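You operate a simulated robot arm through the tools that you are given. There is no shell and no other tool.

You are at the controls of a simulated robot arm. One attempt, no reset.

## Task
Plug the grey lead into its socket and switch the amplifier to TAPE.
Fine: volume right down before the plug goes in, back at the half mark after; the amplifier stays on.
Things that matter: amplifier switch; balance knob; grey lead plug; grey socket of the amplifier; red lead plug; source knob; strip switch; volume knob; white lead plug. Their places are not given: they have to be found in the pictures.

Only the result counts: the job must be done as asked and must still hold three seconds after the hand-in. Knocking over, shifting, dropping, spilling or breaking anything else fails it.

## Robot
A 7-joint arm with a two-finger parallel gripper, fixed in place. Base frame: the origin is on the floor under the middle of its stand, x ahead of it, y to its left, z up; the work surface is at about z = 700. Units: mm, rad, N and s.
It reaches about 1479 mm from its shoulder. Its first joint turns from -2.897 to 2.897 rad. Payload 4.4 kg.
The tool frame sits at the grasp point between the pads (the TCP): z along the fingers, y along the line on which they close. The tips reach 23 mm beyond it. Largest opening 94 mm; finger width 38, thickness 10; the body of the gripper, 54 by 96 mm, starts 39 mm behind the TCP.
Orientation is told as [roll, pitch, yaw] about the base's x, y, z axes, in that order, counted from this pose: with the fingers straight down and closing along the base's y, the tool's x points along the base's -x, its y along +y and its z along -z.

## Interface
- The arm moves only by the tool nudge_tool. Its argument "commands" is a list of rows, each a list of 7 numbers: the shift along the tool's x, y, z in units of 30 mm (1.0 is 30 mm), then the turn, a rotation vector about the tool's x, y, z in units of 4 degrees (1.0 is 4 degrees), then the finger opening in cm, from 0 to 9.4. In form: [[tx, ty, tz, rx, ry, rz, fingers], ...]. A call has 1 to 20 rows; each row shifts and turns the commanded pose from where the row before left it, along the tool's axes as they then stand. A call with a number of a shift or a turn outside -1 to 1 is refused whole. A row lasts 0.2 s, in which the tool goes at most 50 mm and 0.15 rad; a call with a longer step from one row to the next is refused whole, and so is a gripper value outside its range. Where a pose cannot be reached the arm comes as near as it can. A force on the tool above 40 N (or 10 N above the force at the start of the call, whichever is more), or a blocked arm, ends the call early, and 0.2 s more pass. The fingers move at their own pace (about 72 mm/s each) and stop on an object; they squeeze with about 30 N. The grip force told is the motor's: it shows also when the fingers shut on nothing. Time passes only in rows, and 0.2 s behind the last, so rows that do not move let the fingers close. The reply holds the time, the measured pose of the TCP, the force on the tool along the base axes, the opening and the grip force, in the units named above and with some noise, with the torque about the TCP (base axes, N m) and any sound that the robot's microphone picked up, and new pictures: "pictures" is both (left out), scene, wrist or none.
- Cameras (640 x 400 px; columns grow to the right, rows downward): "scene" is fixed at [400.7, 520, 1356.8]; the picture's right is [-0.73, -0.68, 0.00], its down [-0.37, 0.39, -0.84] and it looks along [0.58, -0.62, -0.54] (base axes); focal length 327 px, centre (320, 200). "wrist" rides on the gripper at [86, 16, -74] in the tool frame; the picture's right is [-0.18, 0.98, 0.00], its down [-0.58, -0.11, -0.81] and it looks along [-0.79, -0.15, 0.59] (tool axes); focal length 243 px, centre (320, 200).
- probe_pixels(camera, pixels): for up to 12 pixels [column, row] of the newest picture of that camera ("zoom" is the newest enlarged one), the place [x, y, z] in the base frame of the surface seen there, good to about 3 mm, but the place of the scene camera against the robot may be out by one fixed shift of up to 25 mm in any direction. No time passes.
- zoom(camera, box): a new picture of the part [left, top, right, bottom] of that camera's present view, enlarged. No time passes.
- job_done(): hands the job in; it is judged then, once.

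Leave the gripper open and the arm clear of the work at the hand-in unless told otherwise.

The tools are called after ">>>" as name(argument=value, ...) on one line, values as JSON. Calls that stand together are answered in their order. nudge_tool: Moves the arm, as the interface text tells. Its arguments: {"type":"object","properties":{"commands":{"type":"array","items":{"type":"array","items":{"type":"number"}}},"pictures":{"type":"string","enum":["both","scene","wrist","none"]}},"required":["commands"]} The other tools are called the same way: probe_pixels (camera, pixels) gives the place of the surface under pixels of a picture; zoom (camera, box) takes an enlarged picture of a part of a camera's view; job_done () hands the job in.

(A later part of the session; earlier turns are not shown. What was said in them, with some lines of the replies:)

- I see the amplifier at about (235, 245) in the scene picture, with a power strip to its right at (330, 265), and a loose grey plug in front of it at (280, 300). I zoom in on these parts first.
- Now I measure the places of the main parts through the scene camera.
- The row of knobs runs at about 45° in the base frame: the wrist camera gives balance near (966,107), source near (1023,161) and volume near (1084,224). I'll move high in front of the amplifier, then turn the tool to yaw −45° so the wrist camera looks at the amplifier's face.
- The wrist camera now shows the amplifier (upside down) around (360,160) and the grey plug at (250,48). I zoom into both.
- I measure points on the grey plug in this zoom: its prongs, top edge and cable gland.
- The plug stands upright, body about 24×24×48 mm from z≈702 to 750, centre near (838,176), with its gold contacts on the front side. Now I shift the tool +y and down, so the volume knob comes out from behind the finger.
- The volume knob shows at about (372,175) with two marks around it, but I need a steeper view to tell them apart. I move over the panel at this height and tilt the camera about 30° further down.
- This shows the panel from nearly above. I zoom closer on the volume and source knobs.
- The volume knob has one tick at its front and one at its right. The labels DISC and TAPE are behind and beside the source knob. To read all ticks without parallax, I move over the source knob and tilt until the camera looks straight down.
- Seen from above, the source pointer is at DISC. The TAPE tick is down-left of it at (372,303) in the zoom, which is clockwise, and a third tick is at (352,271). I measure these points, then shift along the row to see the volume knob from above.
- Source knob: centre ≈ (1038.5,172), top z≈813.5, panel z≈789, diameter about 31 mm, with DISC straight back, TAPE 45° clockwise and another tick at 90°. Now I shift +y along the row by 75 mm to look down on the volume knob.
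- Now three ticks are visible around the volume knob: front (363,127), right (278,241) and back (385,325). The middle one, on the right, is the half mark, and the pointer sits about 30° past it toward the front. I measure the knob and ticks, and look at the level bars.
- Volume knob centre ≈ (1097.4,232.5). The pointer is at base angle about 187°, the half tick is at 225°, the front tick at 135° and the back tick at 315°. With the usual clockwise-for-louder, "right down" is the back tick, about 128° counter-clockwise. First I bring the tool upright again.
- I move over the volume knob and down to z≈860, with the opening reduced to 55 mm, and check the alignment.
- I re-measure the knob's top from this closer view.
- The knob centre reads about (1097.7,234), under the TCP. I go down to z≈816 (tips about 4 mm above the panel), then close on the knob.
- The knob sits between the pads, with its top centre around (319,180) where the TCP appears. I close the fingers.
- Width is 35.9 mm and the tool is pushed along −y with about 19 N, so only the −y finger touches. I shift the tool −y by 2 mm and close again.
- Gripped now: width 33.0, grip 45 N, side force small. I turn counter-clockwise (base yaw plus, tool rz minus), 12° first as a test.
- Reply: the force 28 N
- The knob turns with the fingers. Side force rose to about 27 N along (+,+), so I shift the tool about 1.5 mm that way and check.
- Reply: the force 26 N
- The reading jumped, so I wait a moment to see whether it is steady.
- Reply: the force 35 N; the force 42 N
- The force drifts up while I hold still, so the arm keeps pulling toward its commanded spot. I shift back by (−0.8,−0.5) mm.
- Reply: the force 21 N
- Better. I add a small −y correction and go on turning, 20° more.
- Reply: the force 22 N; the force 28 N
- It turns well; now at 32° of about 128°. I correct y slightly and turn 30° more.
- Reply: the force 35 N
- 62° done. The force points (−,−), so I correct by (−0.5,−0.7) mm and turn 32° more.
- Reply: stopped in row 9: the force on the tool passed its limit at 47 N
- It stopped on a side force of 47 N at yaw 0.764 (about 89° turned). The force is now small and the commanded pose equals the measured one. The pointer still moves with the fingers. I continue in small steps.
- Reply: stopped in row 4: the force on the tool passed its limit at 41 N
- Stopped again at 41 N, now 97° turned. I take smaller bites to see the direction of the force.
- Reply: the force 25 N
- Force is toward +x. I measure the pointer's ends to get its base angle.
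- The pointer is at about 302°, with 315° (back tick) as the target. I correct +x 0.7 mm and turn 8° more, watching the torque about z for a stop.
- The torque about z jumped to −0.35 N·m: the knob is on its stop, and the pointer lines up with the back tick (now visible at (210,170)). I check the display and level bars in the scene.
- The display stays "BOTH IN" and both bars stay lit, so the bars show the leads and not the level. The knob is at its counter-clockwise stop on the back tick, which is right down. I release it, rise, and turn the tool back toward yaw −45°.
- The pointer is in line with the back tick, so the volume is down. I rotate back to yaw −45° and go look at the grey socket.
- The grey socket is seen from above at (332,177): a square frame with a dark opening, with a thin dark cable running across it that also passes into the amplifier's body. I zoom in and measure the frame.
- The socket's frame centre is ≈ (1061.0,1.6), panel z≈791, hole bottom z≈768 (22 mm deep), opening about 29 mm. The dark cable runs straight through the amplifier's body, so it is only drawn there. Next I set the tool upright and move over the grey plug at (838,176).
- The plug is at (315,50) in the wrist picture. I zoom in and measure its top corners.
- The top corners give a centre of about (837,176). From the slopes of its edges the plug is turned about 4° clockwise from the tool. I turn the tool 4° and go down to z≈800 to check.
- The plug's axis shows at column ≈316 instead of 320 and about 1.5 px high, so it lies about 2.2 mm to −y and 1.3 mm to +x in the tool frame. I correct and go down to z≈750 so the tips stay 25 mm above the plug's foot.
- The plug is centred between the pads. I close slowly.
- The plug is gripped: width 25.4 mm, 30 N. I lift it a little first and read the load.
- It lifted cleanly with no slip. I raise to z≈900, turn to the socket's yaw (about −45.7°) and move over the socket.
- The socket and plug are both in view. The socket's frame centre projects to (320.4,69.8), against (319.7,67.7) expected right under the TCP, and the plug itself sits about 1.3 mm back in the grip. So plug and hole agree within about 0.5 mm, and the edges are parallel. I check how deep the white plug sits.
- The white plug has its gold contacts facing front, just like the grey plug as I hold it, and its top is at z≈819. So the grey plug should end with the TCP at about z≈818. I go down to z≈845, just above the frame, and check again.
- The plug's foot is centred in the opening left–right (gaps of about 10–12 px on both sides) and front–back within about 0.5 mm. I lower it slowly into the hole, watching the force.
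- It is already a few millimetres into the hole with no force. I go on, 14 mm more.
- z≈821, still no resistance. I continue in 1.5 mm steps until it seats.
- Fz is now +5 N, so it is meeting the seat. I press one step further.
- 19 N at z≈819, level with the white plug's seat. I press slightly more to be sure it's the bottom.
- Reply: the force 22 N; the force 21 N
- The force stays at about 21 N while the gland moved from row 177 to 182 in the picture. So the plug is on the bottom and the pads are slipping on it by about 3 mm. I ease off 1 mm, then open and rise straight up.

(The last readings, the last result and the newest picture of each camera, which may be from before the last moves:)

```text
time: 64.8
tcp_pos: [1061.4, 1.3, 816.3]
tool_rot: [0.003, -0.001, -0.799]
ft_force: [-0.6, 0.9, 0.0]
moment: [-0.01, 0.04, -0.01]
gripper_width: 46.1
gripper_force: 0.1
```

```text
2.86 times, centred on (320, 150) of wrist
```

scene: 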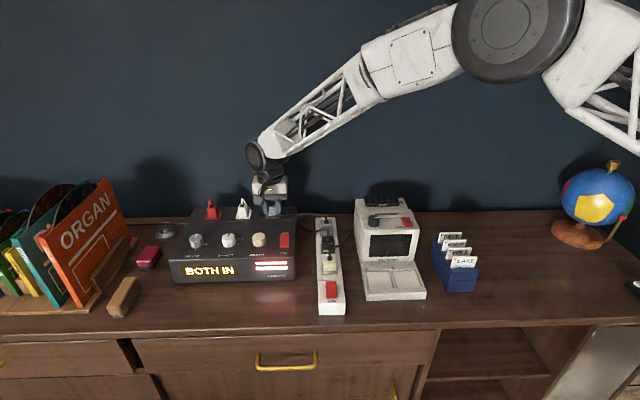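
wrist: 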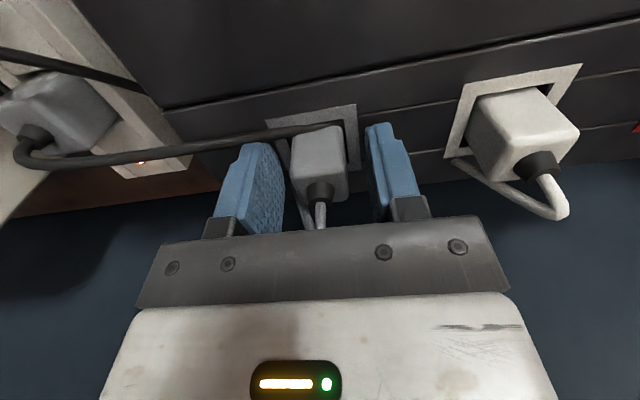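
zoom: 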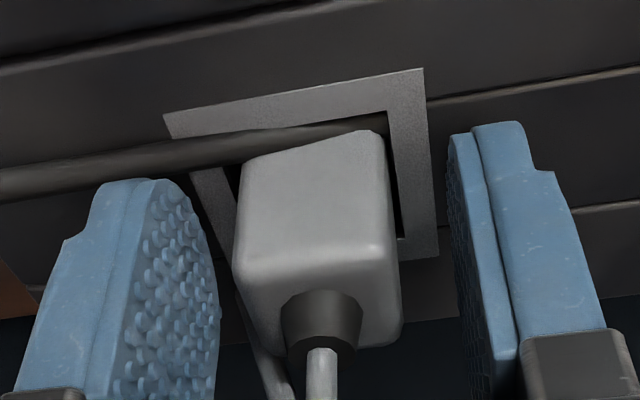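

The plug stands in the socket by itself. I rise straight up and look.

>>> nudge_tool(commands=[[0, 0, -0.3, 0, 0, 0, 5.5], [0, 0, -0.6, 0, 0, 0, 5.5], [0, 0, -0.9, 0, 0, 0, 5.5], [0, 0, -1, 0, 0, 0, 5.5], [0, 0, 0, 0, 0, 0, 5.5]], pictures="both")

>>> zoom(camera="wrist", box=[220, 0, 500, 180])

>>> zoom(camera="scene", box=[160, 190, 310, 290])

```text
time: 66.0
tcp_pos: [1062.1, 2.4, 899.6]
tool_rot: [0.0, 0.001, -0.798]
ft_force: [-0.2, -0.6, -0.2]
moment: [0.01, 0.03, 0.0]
gripper_width: 55.1
gripper_force: 0.0
```

scene: 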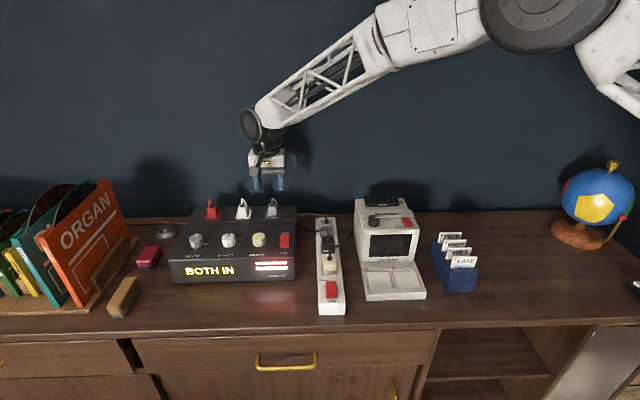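
wrist: 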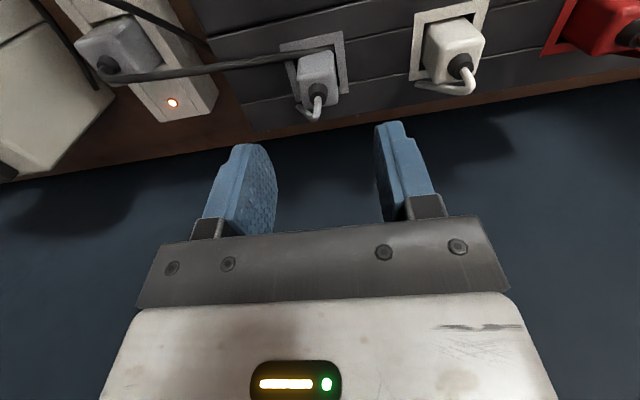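

```text
2.22 times, centred on (360, 90) of wrist
```

zoom: 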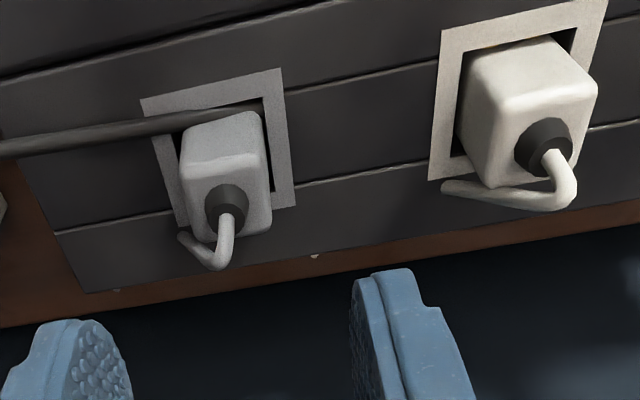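

```text
4.00 times, centred on (235, 240) of scene
```

zoom: 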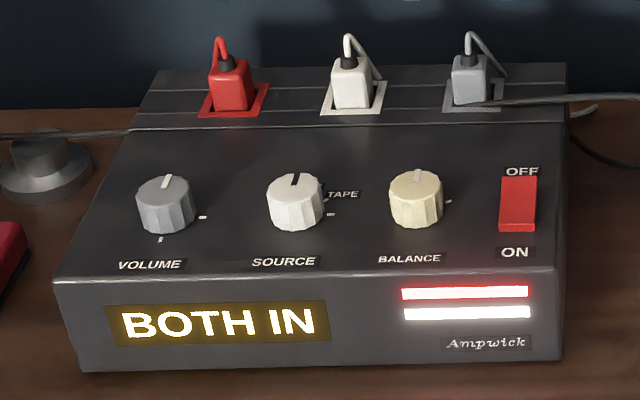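

The grey plug sits level with the white one, the volume is at its back tick and the amplifier switch is ON. Next is the source knob. I turn the tool to yaw 0, so the later 45° clockwise turn ends at yaw −45°, and move above the source knob.

>>> nudge_tool(commands=[[0, 0, 0, 0, 0, -0.9525, 5.5], [0, 0, 0, 0, 0, -0.9525, 5.5], [0, 0, 0, 0, 0, -0.9525, 5.5], [0, 0, 0, 0, 0, -0.9525, 5.5], [0, 0, 0, 0, 0, -0.9525, 5.5], [0, 0, 0, 0, 0, -0.9525, 5.5], [0, 0, 0, 0, 0, -0.9525, 5.5], [0, 0, 0, 0, 0, -0.9525, 5.5], [0, 0, 0, 0, 0, -0.9525, 5.5], [0, 0, 0, 0, 0, -0.9525, 5.5], [0, 0, 0, 0, 0, -0.9525, 5.5], [0, 0, 0, 0, 0, -0.9525, 5.5], [0.1305, 0.936, 0.0, 0, 0, 0, 5.5], [0.1305, 0.936, 0.0, 0, 0, 0, 5.5], [0.1305, 0.936, 0, 0, 0, 0, 5.5], [0.1305, 0.936, 0.33, 0, 0, 0, 5.5], [0.1305, 0.936, 0.33, 0, 0, 0, 5.5], [0.1305, 0.936, 0.33, 0, 0, 0, 5.5], [0, 0, 0, 0, 0, 0, 5.5]], pictures="both")

>>> zoom(camera="wrist", box=[240, 40, 400, 180])

```text
time: 70.0
tcp_pos: [1037.0, 172.2, 871.4]
tool_rot: [0.002, -0.003, 0.0]
ft_force: [0.1, -0.6, 0.1]
moment: [0.01, 0.0, -0.01]
gripper_width: 55.2
gripper_force: 0.1
```

scene: 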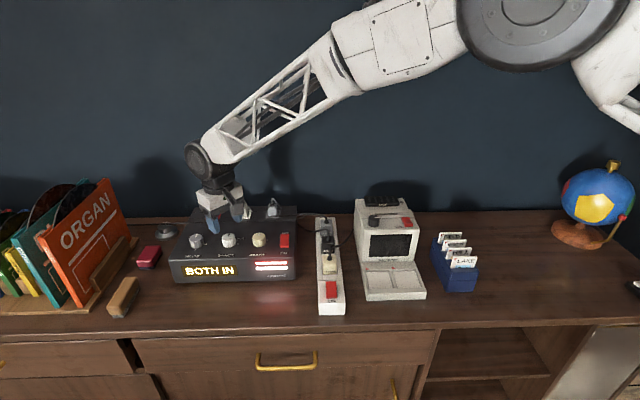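
wrist: 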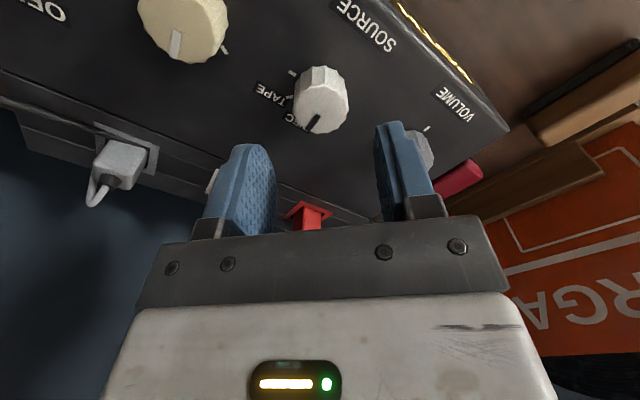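

```text
2.86 times, centred on (320, 110) of wrist
```

zoom: 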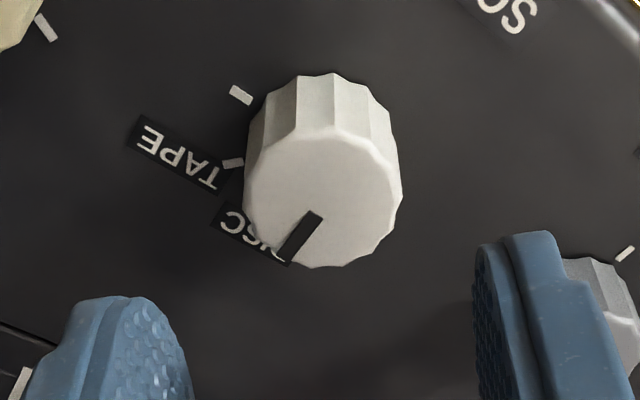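

The source knob's top centre is at about (320.7,109), against (319.7,109.8) expected under the TCP, so it is centred to within about 0.6 mm. I make that small correction, go down to z≈816 and close.

>>> nudge_tool(commands=[[0.014, 0.018, 0.45, 0, 0, 0, 5.5], [0, 0, 0.5, 0, 0, 0, 5.5], [0, 0, 0.5, 0, 0, 0, 5.5], [0, 0, 0.4, 0, 0, 0, 5.5], [0, 0, 0, 0, 0, 0, 4.2], [0, 0, 0, 0, 0, 0, 3.5], [0, 0, 0, 0, 0, 0, 3.3], [0, 0, 0, 0, 0, 0, 3.1], [0, 0, 0, 0, 0, 0, 3.1]], pictures="wrist")

>>> zoom(camera="wrist", box=[240, 80, 400, 220])

```text
time: 72.0
tcp_pos: [1037.8, 170.7, 816.6]
tool_rot: [0.003, -0.001, -0.001]
ft_force: [2.9, 9.8, -1.3]
moment: [0.28, -0.08, -0.01]
gripper_width: 33.4
gripper_force: 44.6
```

wrist: 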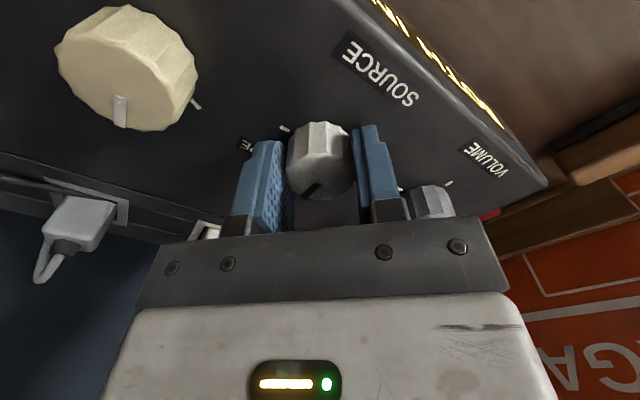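

```text
2.86 times, centred on (320, 150) of wrist
```

zoom: 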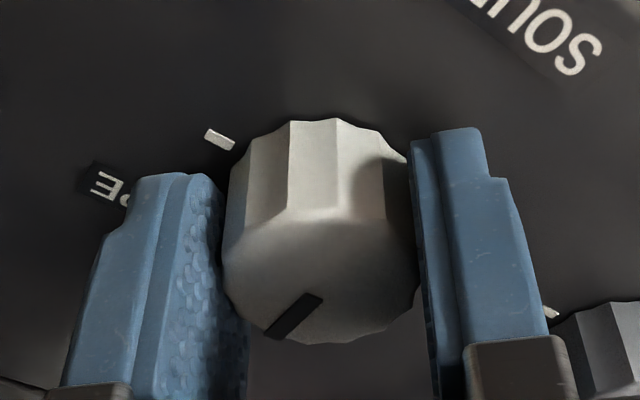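

Gripped at 33.4 mm with 10 N side force along +y. I correct 0.3 mm and turn clockwise (tool rz plus), 20° first.

>>> nudge_tool(commands=[[0, 0.01, 0, 0, 0, 0.4, 3.1], [0, 0, 0, 0, 0, 0.8, 3.1], [0, 0, 0, 0, 0, 0.8, 3.1], [0, 0, 0, 0, 0, 0.8, 3.1], [0, 0, 0, 0, 0, 0.8, 3.1], [0, 0, 0, 0, 0, 0.8, 3.1], [0, 0, 0, 0, 0, 0.6, 3.1]], pictures="wrist")

>>> zoom(camera="wrist", box=[240, 80, 400, 220])

```text
time: 73.6
tcp_pos: [1036.4, 171.0, 815.5]
tool_rot: [0.004, -0.005, -0.346]
ft_force: [11.5, 2.9, -5.4]
moment: [0.04, -0.3, 0.03]
gripper_width: 33.5
gripper_force: 45.1
stopped in row 7: the force on the tool passed its limit at 42 N (the readings are from after the stop); the commanded pose is now the measured one
```

wrist: 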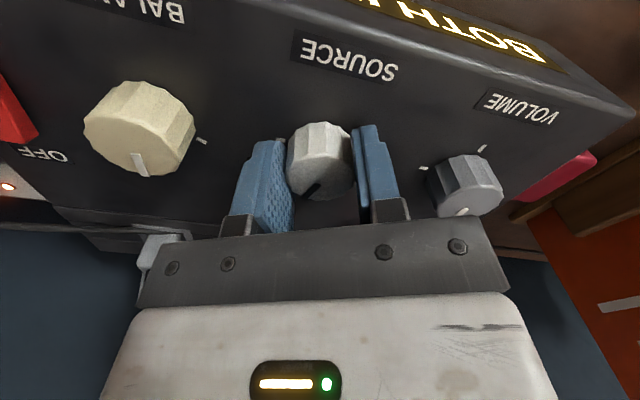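

```text
2.86 times, centred on (320, 150) of wrist
```

zoom: 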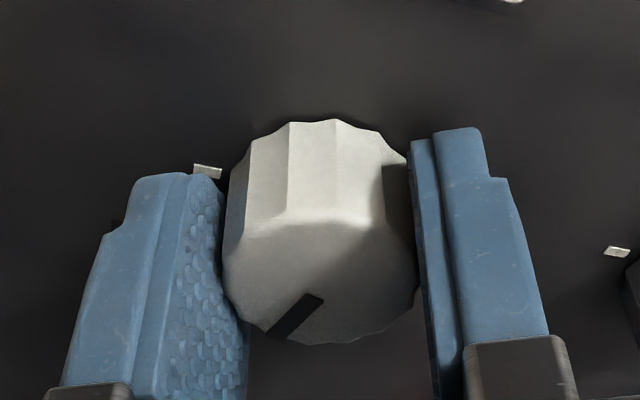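

It stopped at 42 N of side force after about 20°. The remaining force points to +x. I correct and go on in small steps.

>>> nudge_tool(commands=[[-0.0145, 0.009, 0, 0, 0, 0.3, 3.1], [0, 0, 0, 0, 0, 0.6, 3.1], [0, 0, 0, 0, 0, 0.6, 3.1]], pictures="none")

```text
time: 74.4
tcp_pos: [1036.8, 171.3, 817.4]
tool_rot: [0.003, -0.002, -0.45]
ft_force: [-16.3, 3.0, 1.3]
moment: [-0.27, -0.11, 0.02]
gripper_width: 33.3
gripper_force: 45.3
```

>>> nudge_tool(commands=[[0.0127, -0.0043, 0, 0, 0, 0.5, 3.1], [0, 0, 0, 0, 0, 0.6, 3.1], [0, 0, 0, 0, 0, 0.6, 3.1], [0, 0, 0, 0, 0, 0.6, 3.1]], pictures="none")

```text
time: 75.4
tcp_pos: [1036.8, 171.6, 815.1]
tool_rot: [0.005, -0.003, -0.611]
ft_force: [-1.7, 7.9, -4.9]
moment: [0.35, 0.14, 0.0]
gripper_width: 33.1
gripper_force: 44.8
```

35° done. I turn the remaining 10° and look at pointer and ticks.

>>> nudge_tool(commands=[[0, 0.006, 0, 0, 0, 0.6, 3.1], [0, 0, 0, 0, 0, 0.6, 3.1], [0, 0, 0, 0, 0, 0.6, 3.1], [0, 0, 0, 0, 0, 0.65, 3.1]], pictures="both")

>>> zoom(camera="wrist", box=[240, 80, 400, 220])

>>> zoom(camera="scene", box=[160, 190, 310, 290])

```text
time: 76.4
tcp_pos: [1036.8, 172.9, 815.6]
tool_rot: [0.004, -0.002, -0.78]
ft_force: [13.4, 9.5, -11.3]
moment: [-0.25, -0.7, -0.01]
gripper_width: 33.2
gripper_force: 45.4
```

scene: 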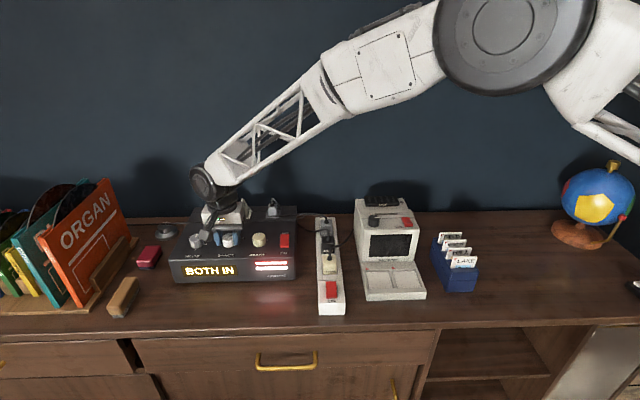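
wrist: 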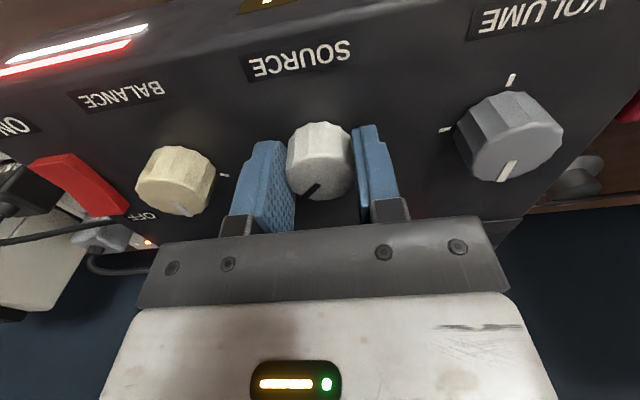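

```text
2.86 times, centred on (320, 150) of wrist
```

zoom: 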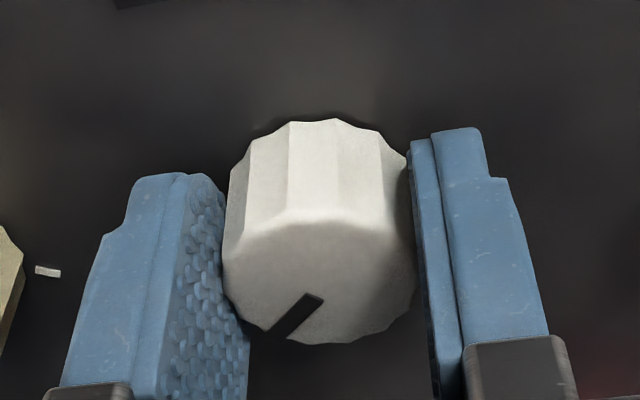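

```text
4.00 times, centred on (235, 240) of scene
```

zoom: 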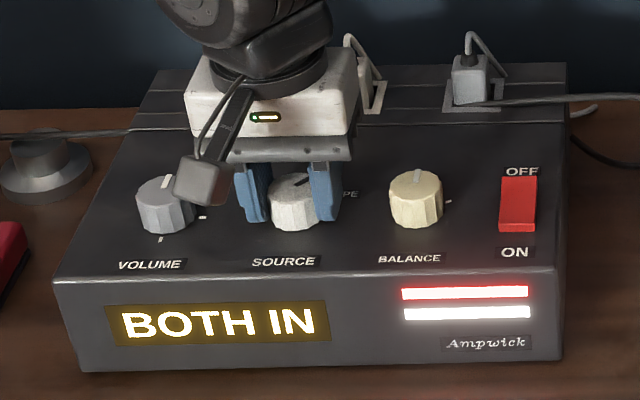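

Turned 44.7°. I release, rise and check the pointer against the TAPE tick.

>>> nudge_tool(commands=[[0, 0, 0, 0, 0, 0, 3.6], [0, 0, 0, 0, 0, 0, 4.5], [0, 0, 0, 0, 0, 0, 5.5], [0, 0, -0.4, 0, 0, 0, 5.5], [0, 0, -0.8, 0, 0, 0, 5.5], [0, 0, -1, 0, 0, 0, 5.5], [0, 0, -0.8, 0, 0, 0, 5.5], [0, 0, 0, 0, 0, 0, 5.5]], pictures="both")

>>> zoom(camera="wrist", box=[260, 20, 380, 120])

>>> zoom(camera="scene", box=[160, 190, 310, 290])

```text
time: 78.2
tcp_pos: [1037.9, 173.2, 904.7]
tool_rot: [0.005, -0.001, -0.783]
ft_force: [1.0, 1.2, 0.5]
moment: [-0.01, 0.01, 0.02]
gripper_width: 54.8
gripper_force: 0.0
```

scene: 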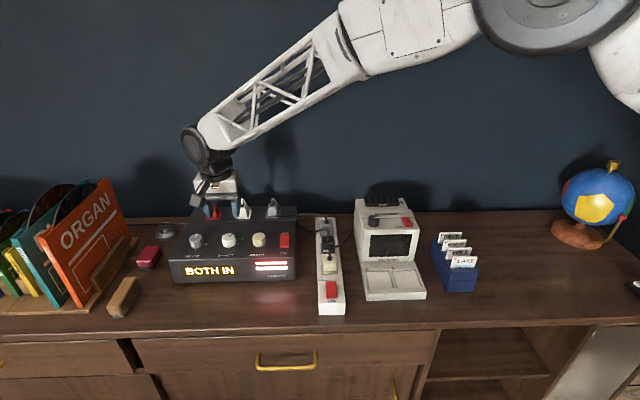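
wrist: 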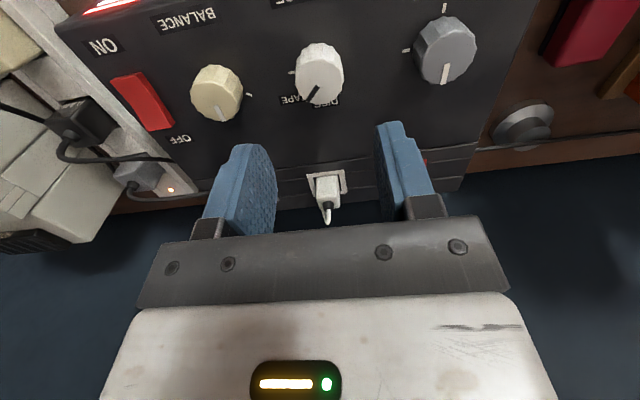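

```text
4.00 times, centred on (320, 70) of wrist
```

zoom: 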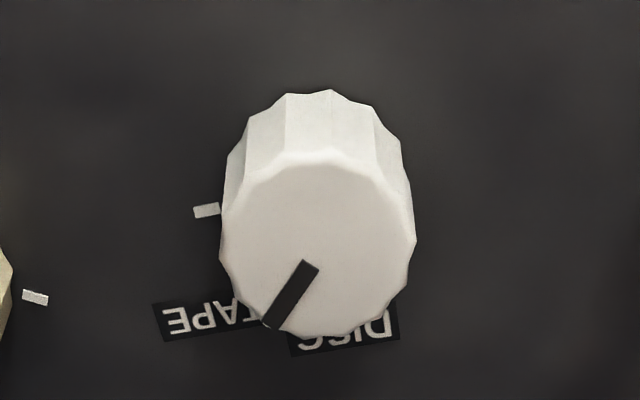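

```text
4.00 times, centred on (235, 240) of scene
```

zoom: 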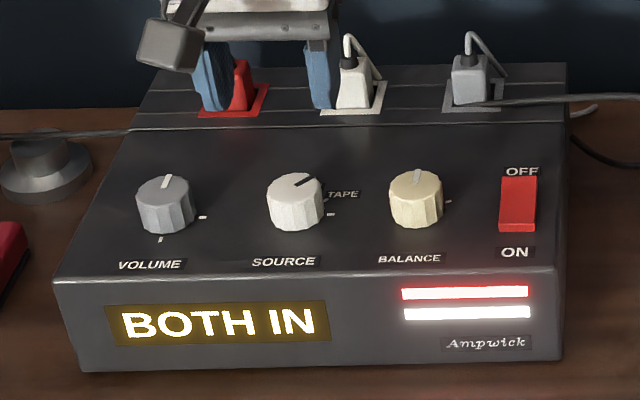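

The pointer has moved to the TAPE side. I zoom closer to measure its angle.

>>> zoom(camera="wrist", box=[290, 55, 350, 110])

>>> zoom(camera="scene", box=[215, 225, 255, 255])

```text
7.27 times, centred on (320, 82) of wrist
```

zoom: 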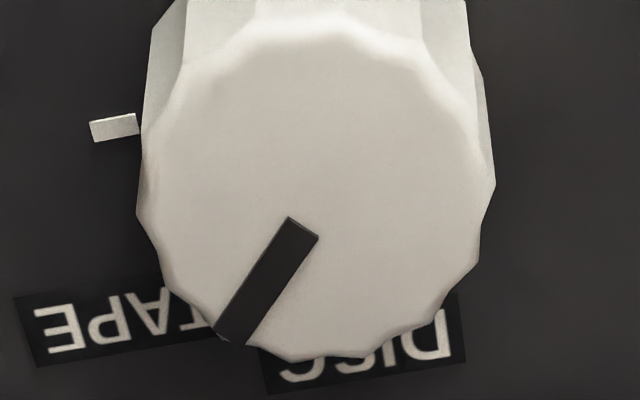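

```text
13.33 times, centred on (235, 240) of scene
```

zoom: 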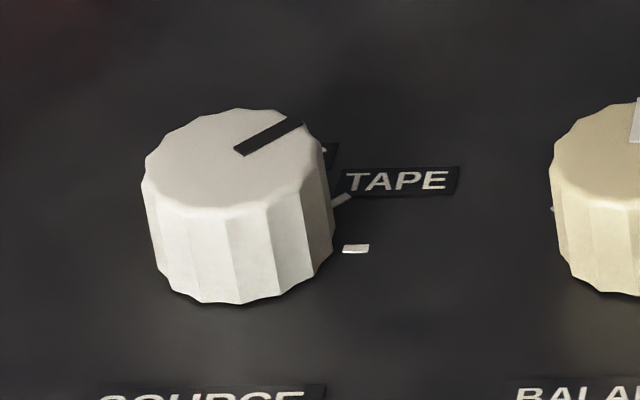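

Pointer angle computes to about 44° from DISC in the wrist view, and in the scene its slope matches the TAPE direction to about 1°. TAPE is set. Now the volume goes back to half. I move over the volume knob and turn the tool to yaw +45°, so the 90° clockwise turn ends at −45°.

>>> nudge_tool(commands=[[-0.012, 0.92, 0, 0, 0, 0, 5.5], [-0.012, 0.92, 0, 0, 0, 0, 5.5], [-0.012, 0.92, 0, 0, 0, 0, 5.5], [0, 0, 0, 0, 0, -0.978, 5.5], [0, 0, 0, 0, 0, -0.978, 5.5], [0, 0, 0, 0, 0, -0.978, 5.5], [0, 0, 0, 0, 0, -0.978, 5.5], [0, 0, 0, 0, 0, -0.978, 5.5], [0, 0, 0, 0, 0, -0.978, 5.5], [0, 0, 0, 0, 0, -0.978, 5.5], [0, 0, 0, 0, 0, -0.978, 5.5], [0, 0, 0, 0, 0, -0.978, 5.5], [0, 0, 0, 0, 0, -0.978, 5.5], [0, 0, 0, 0, 0, -0.978, 5.5], [0, 0, 0, 0, 0, 0, 5.5]], pictures="none")

>>> nudge_tool(commands=[[0, 0, 0, 0, 0, -0.978, 5.5], [0, 0, 0, 0, 0, -0.978, 5.5], [0, 0, 0, 0, 0, -0.978, 5.5], [0, 0, 0, 0, 0, -0.978, 5.5], [0, 0, 0, 0, 0, -0.978, 5.5], [0, 0, 0, 0, 0, -0.978, 5.5], [0, 0, 0, 0, 0, -0.978, 5.5], [0, 0, 0, 0, 0, -0.978, 5.5], [0, 0, 0, 0, 0, -0.978, 5.5], [0, 0, 0, 0, 0, -0.978, 5.5], [0, 0, 0, 0, 0, -0.978, 5.5], [0, 0, 0, 0, 0, -0.978, 5.5], [0, 0, 0.5, 0, 0, 0, 5.5], [0, 0, 0.5, 0, 0, 0, 5.5], [0, 0, 0.1, 0, 0, 0, 5.5], [0, 0, 0, 0, 0, 0, 5.5]], pictures="both")

>>> zoom(camera="wrist", box=[240, 40, 400, 180])

```text
time: 81.4
tcp_pos: [1095.3, 229.8, 906.4]
tool_rot: [0.003, -0.003, -0.03]
ft_force: [0.3, 0.5, 0.4]
moment: [0.0, 0.0, -0.01]
gripper_width: 55.1
gripper_force: 0.2
```

```text
time: 84.8
tcp_pos: [1096.3, 229.6, 872.2]
tool_rot: [-0.002, -0.004, 0.789]
ft_force: [0.2, -0.1, -0.5]
moment: [-0.03, 0.01, -0.01]
gripper_width: 55.0
gripper_force: 0.1
```

scene: 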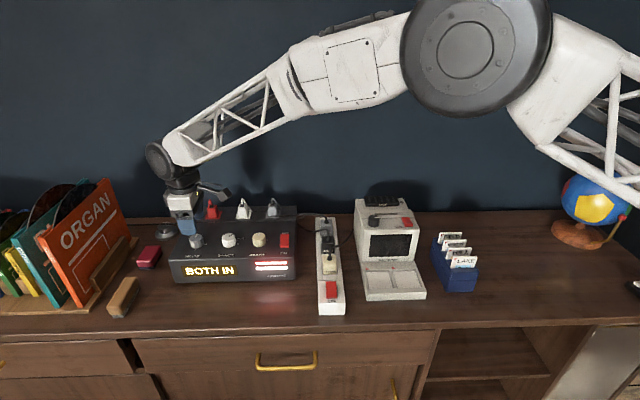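
wrist: 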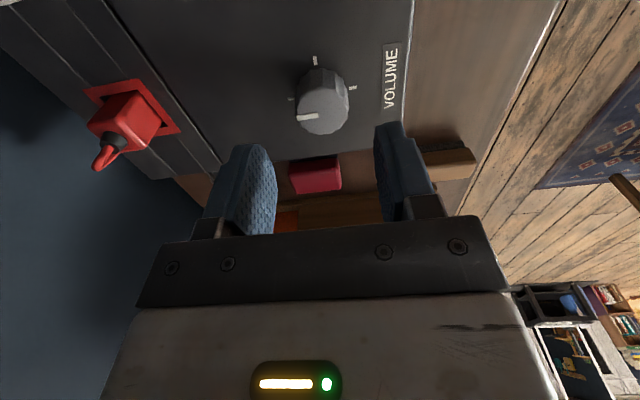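

```text
2.86 times, centred on (320, 110) of wrist
```

zoom: 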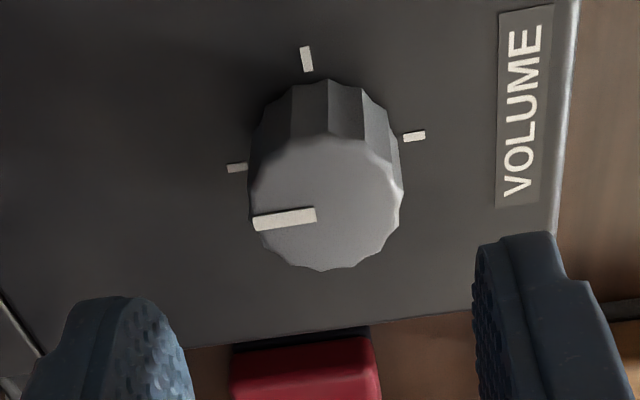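

The volume knob's top centre shows at (321.9,110.7), against (319.7,109.1) expected. So the knob is about 1.1 mm to +y and 1.3 mm to −x in tool axes. I correct, go down and close.

>>> nudge_tool(commands=[[-0.043, 0.037, 0.45, 0, 0, 0, 5.5], [0, 0, 0.5, 0, 0, 0, 5.5], [0, 0, 0.5, 0, 0, 0, 5.5], [0, 0, 0.42, 0, 0, 0, 5.5], [0, 0, 0, 0, 0, 0, 4.2], [0, 0, 0, 0, 0, 0, 3.5], [0, 0, 0, 0, 0, 0, 3.3], [0, 0, 0, 0, 0, 0, 3.1], [0, 0, 0, 0, 0, 0, 3.1]], pictures="wrist")

>>> zoom(camera="wrist", box=[240, 80, 400, 220])

```text
time: 86.8
tcp_pos: [1095.8, 232.4, 817.6]
tool_rot: [-0.001, -0.002, 0.787]
ft_force: [6.9, -8.6, -0.7]
moment: [-0.08, -0.24, -0.01]
gripper_width: 36.0
gripper_force: 5.6
```

wrist: 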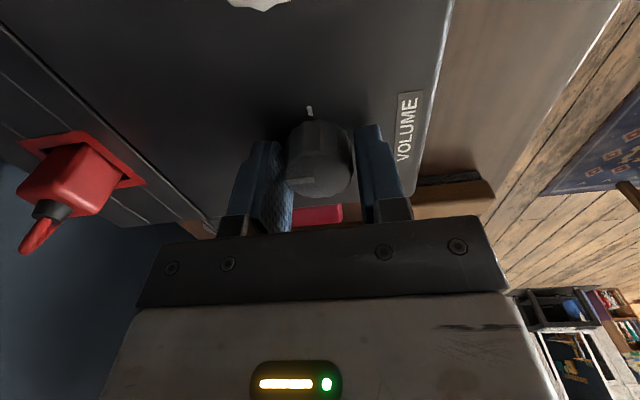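

```text
2.86 times, centred on (320, 150) of wrist
```

zoom: 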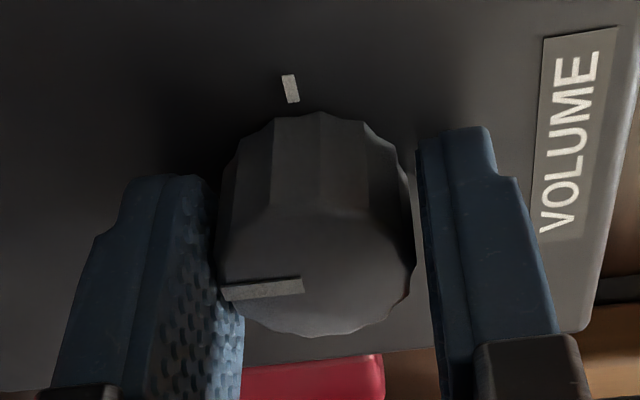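

Only the −y finger touches (width 36, 11 N toward −y). I shift −y by 1.4 mm and close.

>>> nudge_tool(commands=[[0, -0.023, 0, 0, 0, 0, 3.4], [0, -0.023, 0, 0, 0, 0, 3.3], [0, 0, 0, 0, 0, 0, 3.1], [0, 0, 0, 0, 0, 0, 3.1]], pictures="none")

```text
time: 87.8
tcp_pos: [1097.4, 230.8, 817.5]
tool_rot: [-0.003, -0.004, 0.789]
ft_force: [1.5, -1.7, 1.2]
moment: [-0.03, -0.07, -0.02]
gripper_width: 33.7
gripper_force: 45.2
```

Gripped, forces near zero. I turn clockwise, 16° first.

>>> nudge_tool(commands=[[0, 0, 0, 0, 0, 0.5, 3.1], [0, 0, 0, 0, 0, 0.9, 3.1], [0, 0, 0, 0, 0, 0.9, 3.1], [0, 0, 0, 0, 0, 0.9, 3.1], [0, 0, 0, 0, 0, 0.8, 3.1]], pictures="none")

```text
time: 89.0
tcp_pos: [1098.7, 231.2, 817.1]
tool_rot: [-0.002, -0.004, 0.507]
ft_force: [-14.0, 2.9, 8.7]
moment: [0.34, -0.17, -0.01]
gripper_width: 33.5
gripper_force: 44.7
```

>>> nudge_tool(commands=[[0.0103, 0.0088, 0, 0, 0, 0.5, 3.1], [0, 0, 0, 0, 0, 0.9, 3.1], [0, 0, 0, 0, 0, 0.9, 3.1], [0, 0, 0, 0, 0, 0.9, 3.1], [0, 0, 0, 0, 0, 0.8, 3.1]], pictures="none")

```text
time: 90.2
tcp_pos: [1097.3, 232.0, 816.2]
tool_rot: [0.002, -0.006, 0.23]
ft_force: [22.9, 17.0, -2.2]
moment: [0.54, -1.25, 0.03]
gripper_width: 33.2
gripper_force: 45.3
```

Force (23,17) N; I correct by (+0.6,+0.45) mm and continue.

>>> nudge_tool(commands=[[-0.0229, 0.01, 0, 0, 0, 0, 3.1], [0, 0, 0, 0, 0, 0.7, 3.1], [0, 0, 0, 0, 0, 0.8, 3.1], [0, 0, 0, 0, 0, 0.8, 3.1]], pictures="none")

```text
time: 91.2
tcp_pos: [1097.1, 231.5, 816.9]
tool_rot: [0.002, -0.004, 0.067]
ft_force: [-9.7, 16.2, 8.2]
moment: [0.33, 0.27, 0.01]
gripper_width: 33.4
gripper_force: 45.4
```

>>> nudge_tool(commands=[[0.0074, 0.014, 0, 0, 0, 0.4, 3.1], [0, 0, 0, 0, 0, 0.8, 3.1], [0, 0, 0, 0, 0, 0.8, 3.1], [0, 0, 0, 0, 0, 0.8, 3.1]], pictures="none")

```text
time: 92.2
tcp_pos: [1097.6, 231.4, 817.4]
tool_rot: [0.002, -0.002, -0.128]
ft_force: [-15.9, 12.2, 8.8]
moment: [0.17, -0.27, -0.02]
gripper_width: 33.2
gripper_force: 44.8
```

>>> nudge_tool(commands=[[0.0163, 0.0097, 0, 0, 0, 0.4, 3.1], [0, 0, 0, 0, 0, 0.8, 3.1], [0, 0, 0, 0, 0, 0.8, 3.1], [0, 0, 0, 0, 0, 0.8, 3.1]], pictures="none")

```text
time: 93.2
tcp_pos: [1097.6, 231.9, 816.8]
tool_rot: [0.003, -0.004, -0.323]
ft_force: [26.2, 9.7, -9.5]
moment: [-0.06, -1.12, 0.01]
gripper_width: 33.4
gripper_force: 45.3
```

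>>> nudge_tool(commands=[[-0.0137, 0.0116, 0, 0, 0, 0, 3.1], [0, 0, 0, 0, 0, 0.7, 3.1], [0, 0, 0, 0, 0, 0.8, 3.1], [0, 0, 0, 0, 0, 0.8, 3.1]], pictures="none")

```text
time: 94.2
tcp_pos: [1098.0, 232.2, 816.3]
tool_rot: [0.002, -0.001, -0.484]
ft_force: [16.0, 5.3, -5.0]
moment: [-0.32, -1.16, 0.01]
gripper_width: 33.4
gripper_force: 45.2
```

>>> nudge_tool(commands=[[-0.0073, 0.0076, 0, 0, 0, 0.4, 3.1], [0, 0, 0, 0, 0, 0.8, 3.1], [0, 0, 0, 0, 0, 0.8, 3.1], [0, 0, 0, 0, 0, 0.6, 3.1]], pictures="both")

>>> zoom(camera="wrist", box=[240, 80, 400, 220])

>>> zoom(camera="scene", box=[175, 220, 225, 260])

```text
time: 95.2
tcp_pos: [1096.9, 231.0, 817.0]
tool_rot: [0.003, -0.001, -0.666]
ft_force: [-20.8, 1.5, 11.5]
moment: [0.33, 1.0, 0.0]
gripper_width: 33.6
gripper_force: 45.0
```

scene: 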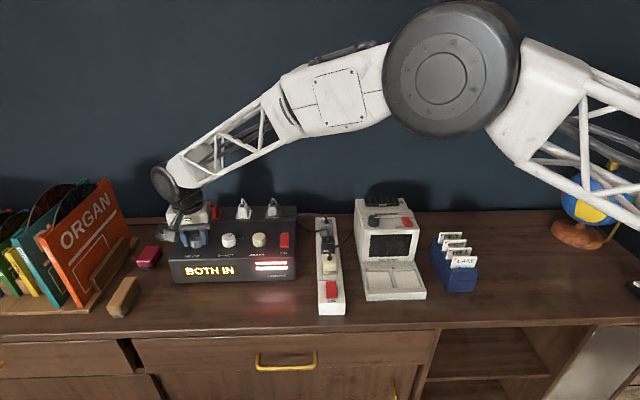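
wrist: 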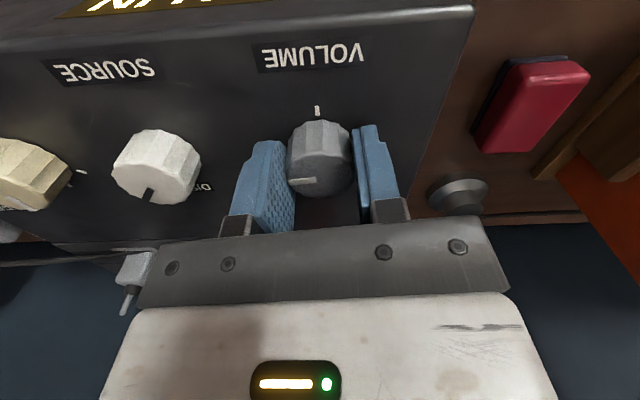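

```text
2.86 times, centred on (320, 150) of wrist
```

zoom: 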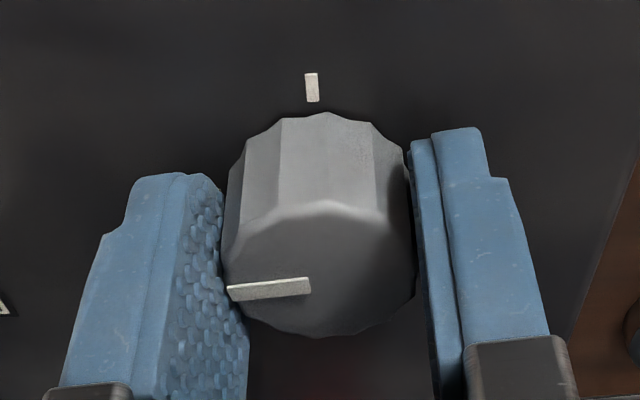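

```text
10.00 times, centred on (200, 240) of scene
```

zoom: 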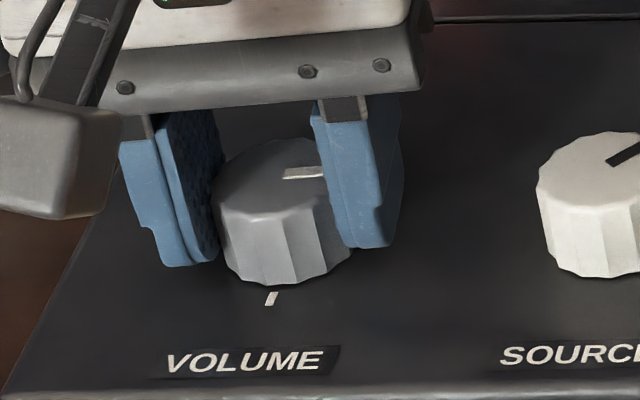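

83° turned, no slip (the pointer keeps its place between the pads). I correct −x 0.45 mm and turn the last 6.8°.

>>> nudge_tool(commands=[[0.0128, -0.008, 0, 0, 0, 0, 3.1], [0, 0, 0, 0, 0, 0.6, 3.1], [0, 0, 0, 0, 0, 0.6, 3.1], [0, 0, 0, 0, 0, 0.5, 3.1], [0, 0, 0, 0, 0, 0, 3.1]], pictures="both")

>>> zoom(camera="wrist", box=[240, 80, 400, 220])

>>> zoom(camera="scene", box=[175, 220, 225, 260])

```text
time: 96.4
tcp_pos: [1097.3, 232.3, 818.5]
tool_rot: [0.005, -0.002, -0.783]
ft_force: [4.1, 11.8, 2.6]
moment: [0.1, -0.34, 0.04]
gripper_width: 33.6
gripper_force: 45.3
```

scene: 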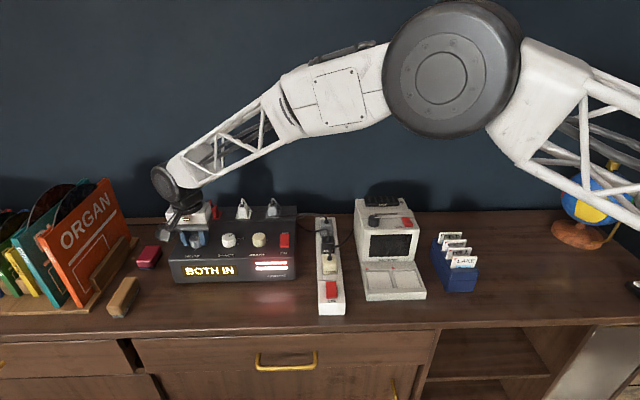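
wrist: 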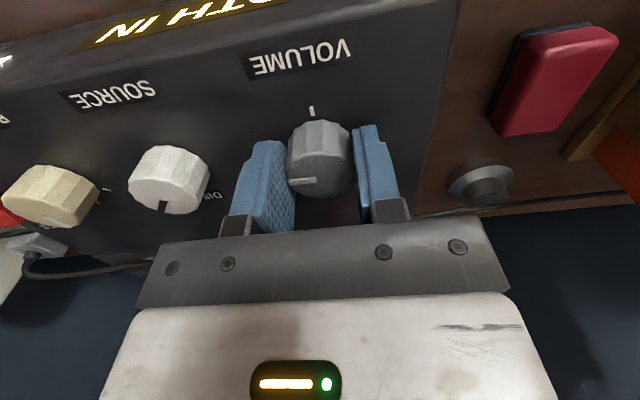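

```text
2.86 times, centred on (320, 150) of wrist
```

zoom: 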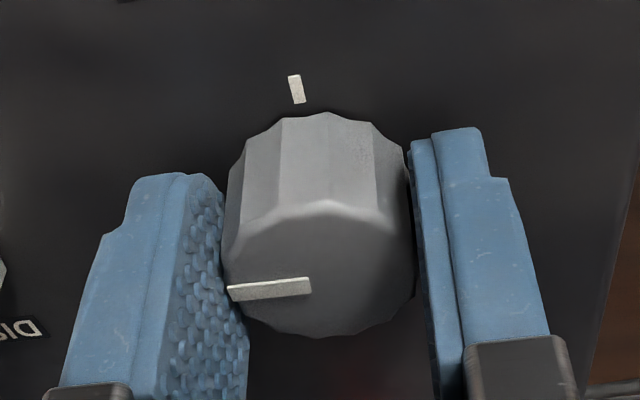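

```text
10.00 times, centred on (200, 240) of scene
```

zoom: 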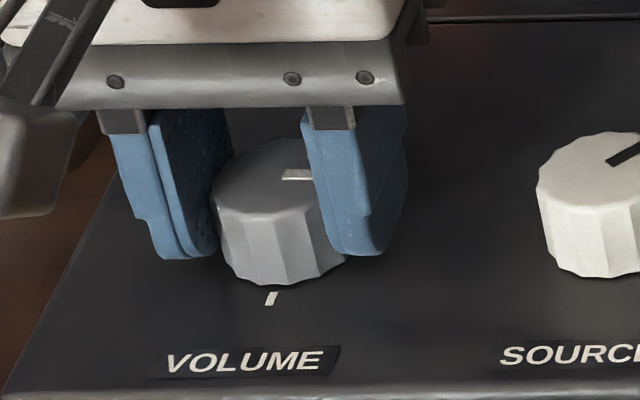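

Tool yaw is now −44.9°, so the pointer should be on the half tick. I release, rise straight up and check.

>>> nudge_tool(commands=[[0, 0, 0, 0, 0, 0, 3.6], [0, 0, 0, 0, 0, 0, 4.5], [0, 0, 0, 0, 0, 0, 5.5], [0, 0, -0.4, 0, 0, 0, 5.5], [0, 0, -0.8, 0, 0, 0, 5.5], [0, 0, -1, 0, 0, 0, 5.5], [0, 0, -0.8, 0, 0, 0, 5.5], [0, 0, 0, 0, 0, 0, 5.5]], pictures="both")

>>> zoom(camera="wrist", box=[280, 40, 360, 120])

>>> zoom(camera="scene", box=[175, 220, 225, 260])

```text
time: 98.2
tcp_pos: [1098.7, 232.7, 906.7]
tool_rot: [0.005, -0.001, -0.785]
ft_force: [0.0, 0.3, -0.5]
moment: [0.02, 0.02, 0.02]
gripper_width: 55.2
gripper_force: 0.1
```

scene: 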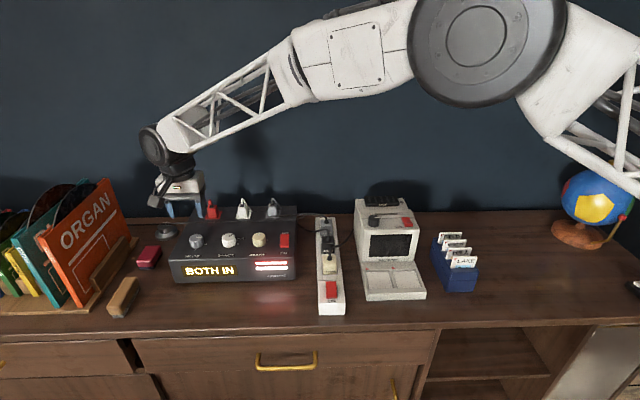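
wrist: 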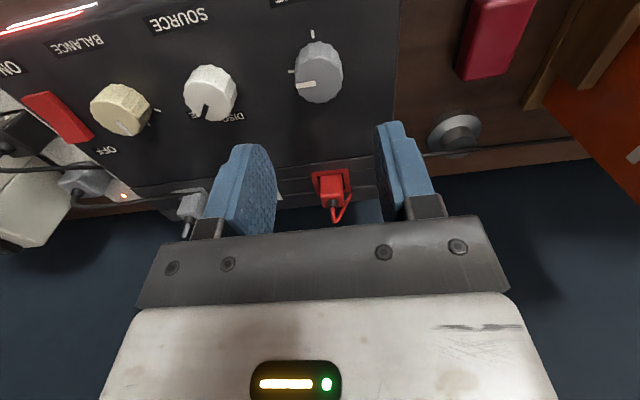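

```text
5.00 times, centred on (320, 80) of wrist
```

zoom: 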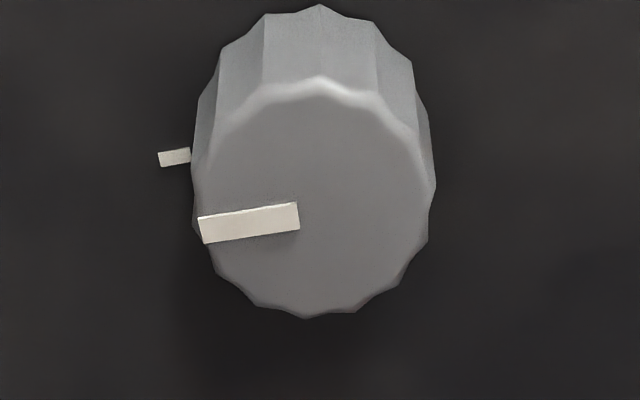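

```text
10.00 times, centred on (200, 240) of scene
```

zoom: 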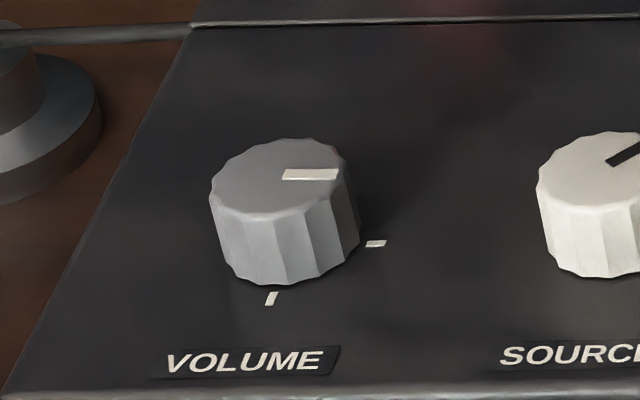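

The pointer lies parallel to the half tick: about 1–2° by the wrist view and about 1° by the scene view. Now I rise, open the gripper and withdraw toward the starting place.

>>> nudge_tool(commands=[[0, 0, -0.95, 0, 0, 0, 7], [0, 0, -0.95, 0, 0, 0, 9.4], [0, 0, -0.95, 0, 0, 0, 9.4], [0, 0, -0.95, 0, 0, 0, 9.4], [0, 0, -0.95, 0, 0, 0, 9.4], [0, 0, -0.95, 0, 0, 0, 9.4], [0, -0.9, 0, 0, 0, 0, 9.4], [0, -0.9, 0, 0, 0, 0, 9.4], [0, -0.9, 0, 0, 0, 0, 9.4], [0, -0.9, 0, 0, 0, 0, 9.4], [0, -0.9, 0, 0, 0, 0, 9.4], [0, -0.9, 0, 0, 0, 0, 9.4], [0, -0.9, 0, 0, 0, 0, 9.4], [0, -0.9, 0, 0, 0, 0, 9.4], [0, -0.9, 0, 0, 0, 0, 9.4], [0, -0.9, 0, 0, 0, 0, 9.4], [0, -0.9, 0, 0, 0, 0, 9.4], [0, -0.9, 0, 0, 0, 0, 9.4], [0, -0.9, 0, 0, 0, 0, 9.4], [0, 0, 0, 0, 0, 0, 9.4]], pictures="both")

>>> zoom(camera="scene", box=[160, 190, 310, 290])

>>> zoom(camera="scene", box=[240, 190, 360, 320])

```text
time: 102.4
tcp_pos: [847.2, -16.5, 1075.9]
tool_rot: [0.003, -0.003, -0.782]
ft_force: [0.7, 0.7, -0.2]
moment: [0.01, -0.04, -0.04]
gripper_width: 94.0
gripper_force: 0.2
```

scene: 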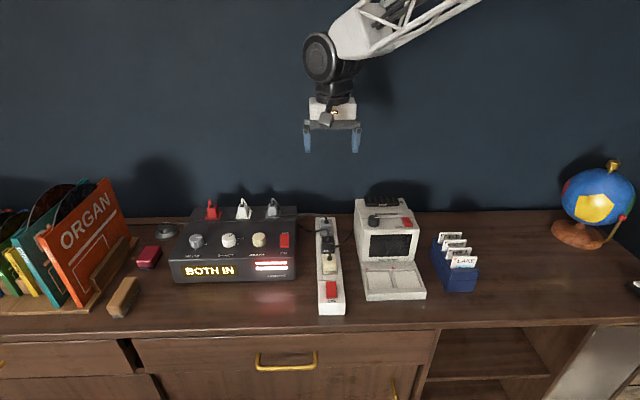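
wrist: 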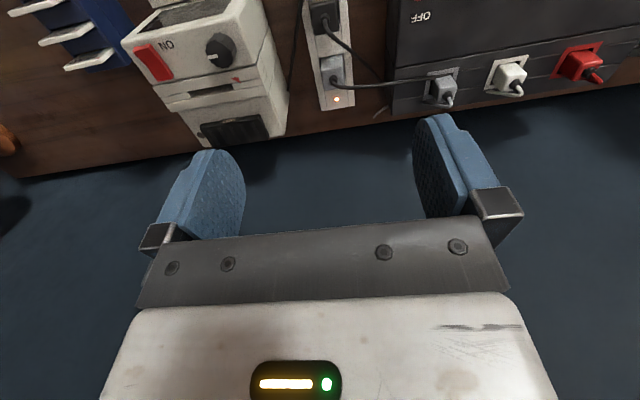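

```text
4.00 times, centred on (235, 240) of scene
```

zoom: 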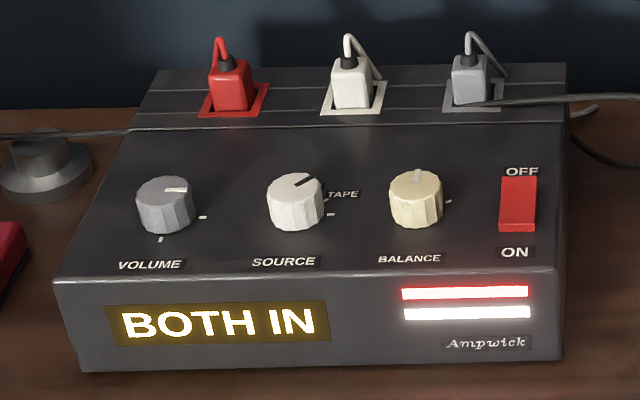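

```text
3.08 times, centred on (300, 255) of scene
```

zoom: 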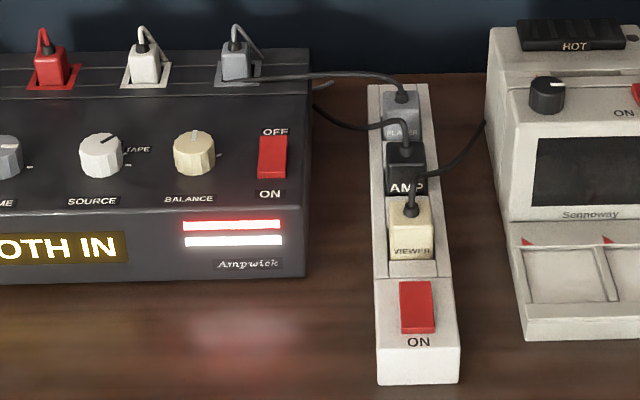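

Everything looks right: amplifier switch ON, strip ON, balance as before. I compare the seating heights of the three plugs once more.

>>> zoom(camera="wrist", box=[400, 30, 640, 130])

>>> zoom(camera="scene", box=[200, 190, 300, 225])

```text
2.67 times, centred on (520, 80) of wrist
```

zoom: 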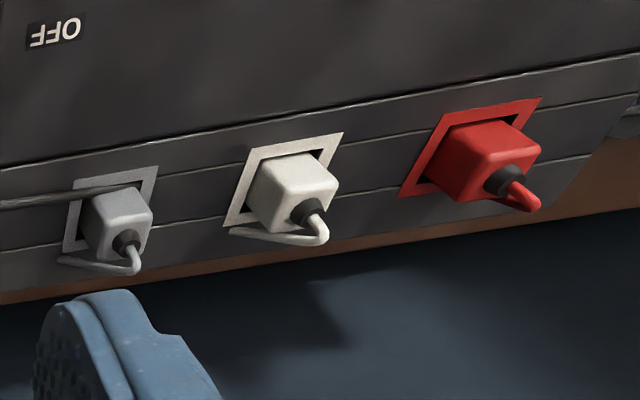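

```text
6.40 times, centred on (250, 208) of scene
```

zoom: 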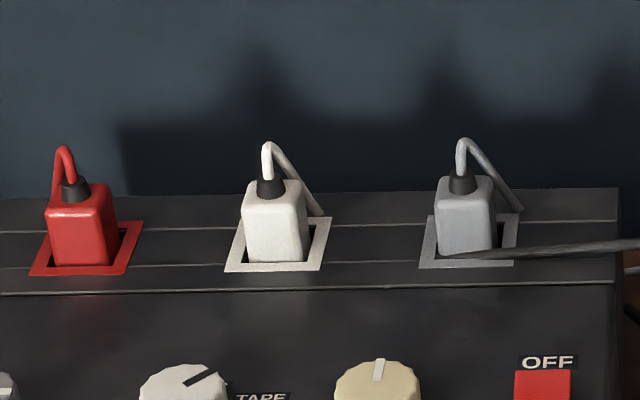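

>>> probe_pixels(camera="zoom", pixels=[[70, 212], [100, 195], [258, 208], [290, 192], [452, 206], [482, 190], [465, 184], [272, 188]])

```text
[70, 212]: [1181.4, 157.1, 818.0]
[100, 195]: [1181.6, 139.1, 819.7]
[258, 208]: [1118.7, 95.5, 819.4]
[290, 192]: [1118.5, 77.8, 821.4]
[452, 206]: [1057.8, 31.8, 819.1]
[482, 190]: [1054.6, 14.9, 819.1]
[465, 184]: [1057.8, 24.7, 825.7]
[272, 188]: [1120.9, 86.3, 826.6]
```

All three plug tops are at z≈819, so the grey plug is fully seated. Source is at TAPE, volume at the half mark, amplifier on, and nothing else has moved. The gripper is open and the arm is clear, so I hand in.

>>> job_done()

```text
The job is handed in.
```

I handed the job in: the grey lead is in its socket and the source knob is set to TAPE. The hand-in gave no verdict, so these are my own readings from the pictures and the arm.

| Item | State at hand-in | How I know |
|---|---|---|
| **Grey plug** | Fully seated | Its top is at z≈819 mm, level with the red and white plugs. |
| **Source knob** | TAPE | The pointer is within about 1–2° of the TAPE direction. |
| **Volume** | Half mark | I turned it to its counter-clockwise stop before plugging in, then 90° back up. The pointer is within about 1–2° of the half mark. |
| **Amplifier and strip** | Both still on | Both rocker switches are unchanged in the final pictures. |
| **Balance knob** | Not touched | The pointer is where it was at the start. |

- **Volume direction:** I assumed clockwise is louder. The three volume marks have no numbers, and neither the display nor the level bars changed when I turned the knob, so nothing on the amplifier confirmed it.
- **Display:** it read "BOTH IN" throughout and did not react to the grey plug or to TAPE.

The gripper is open and the arm is well clear of the work.
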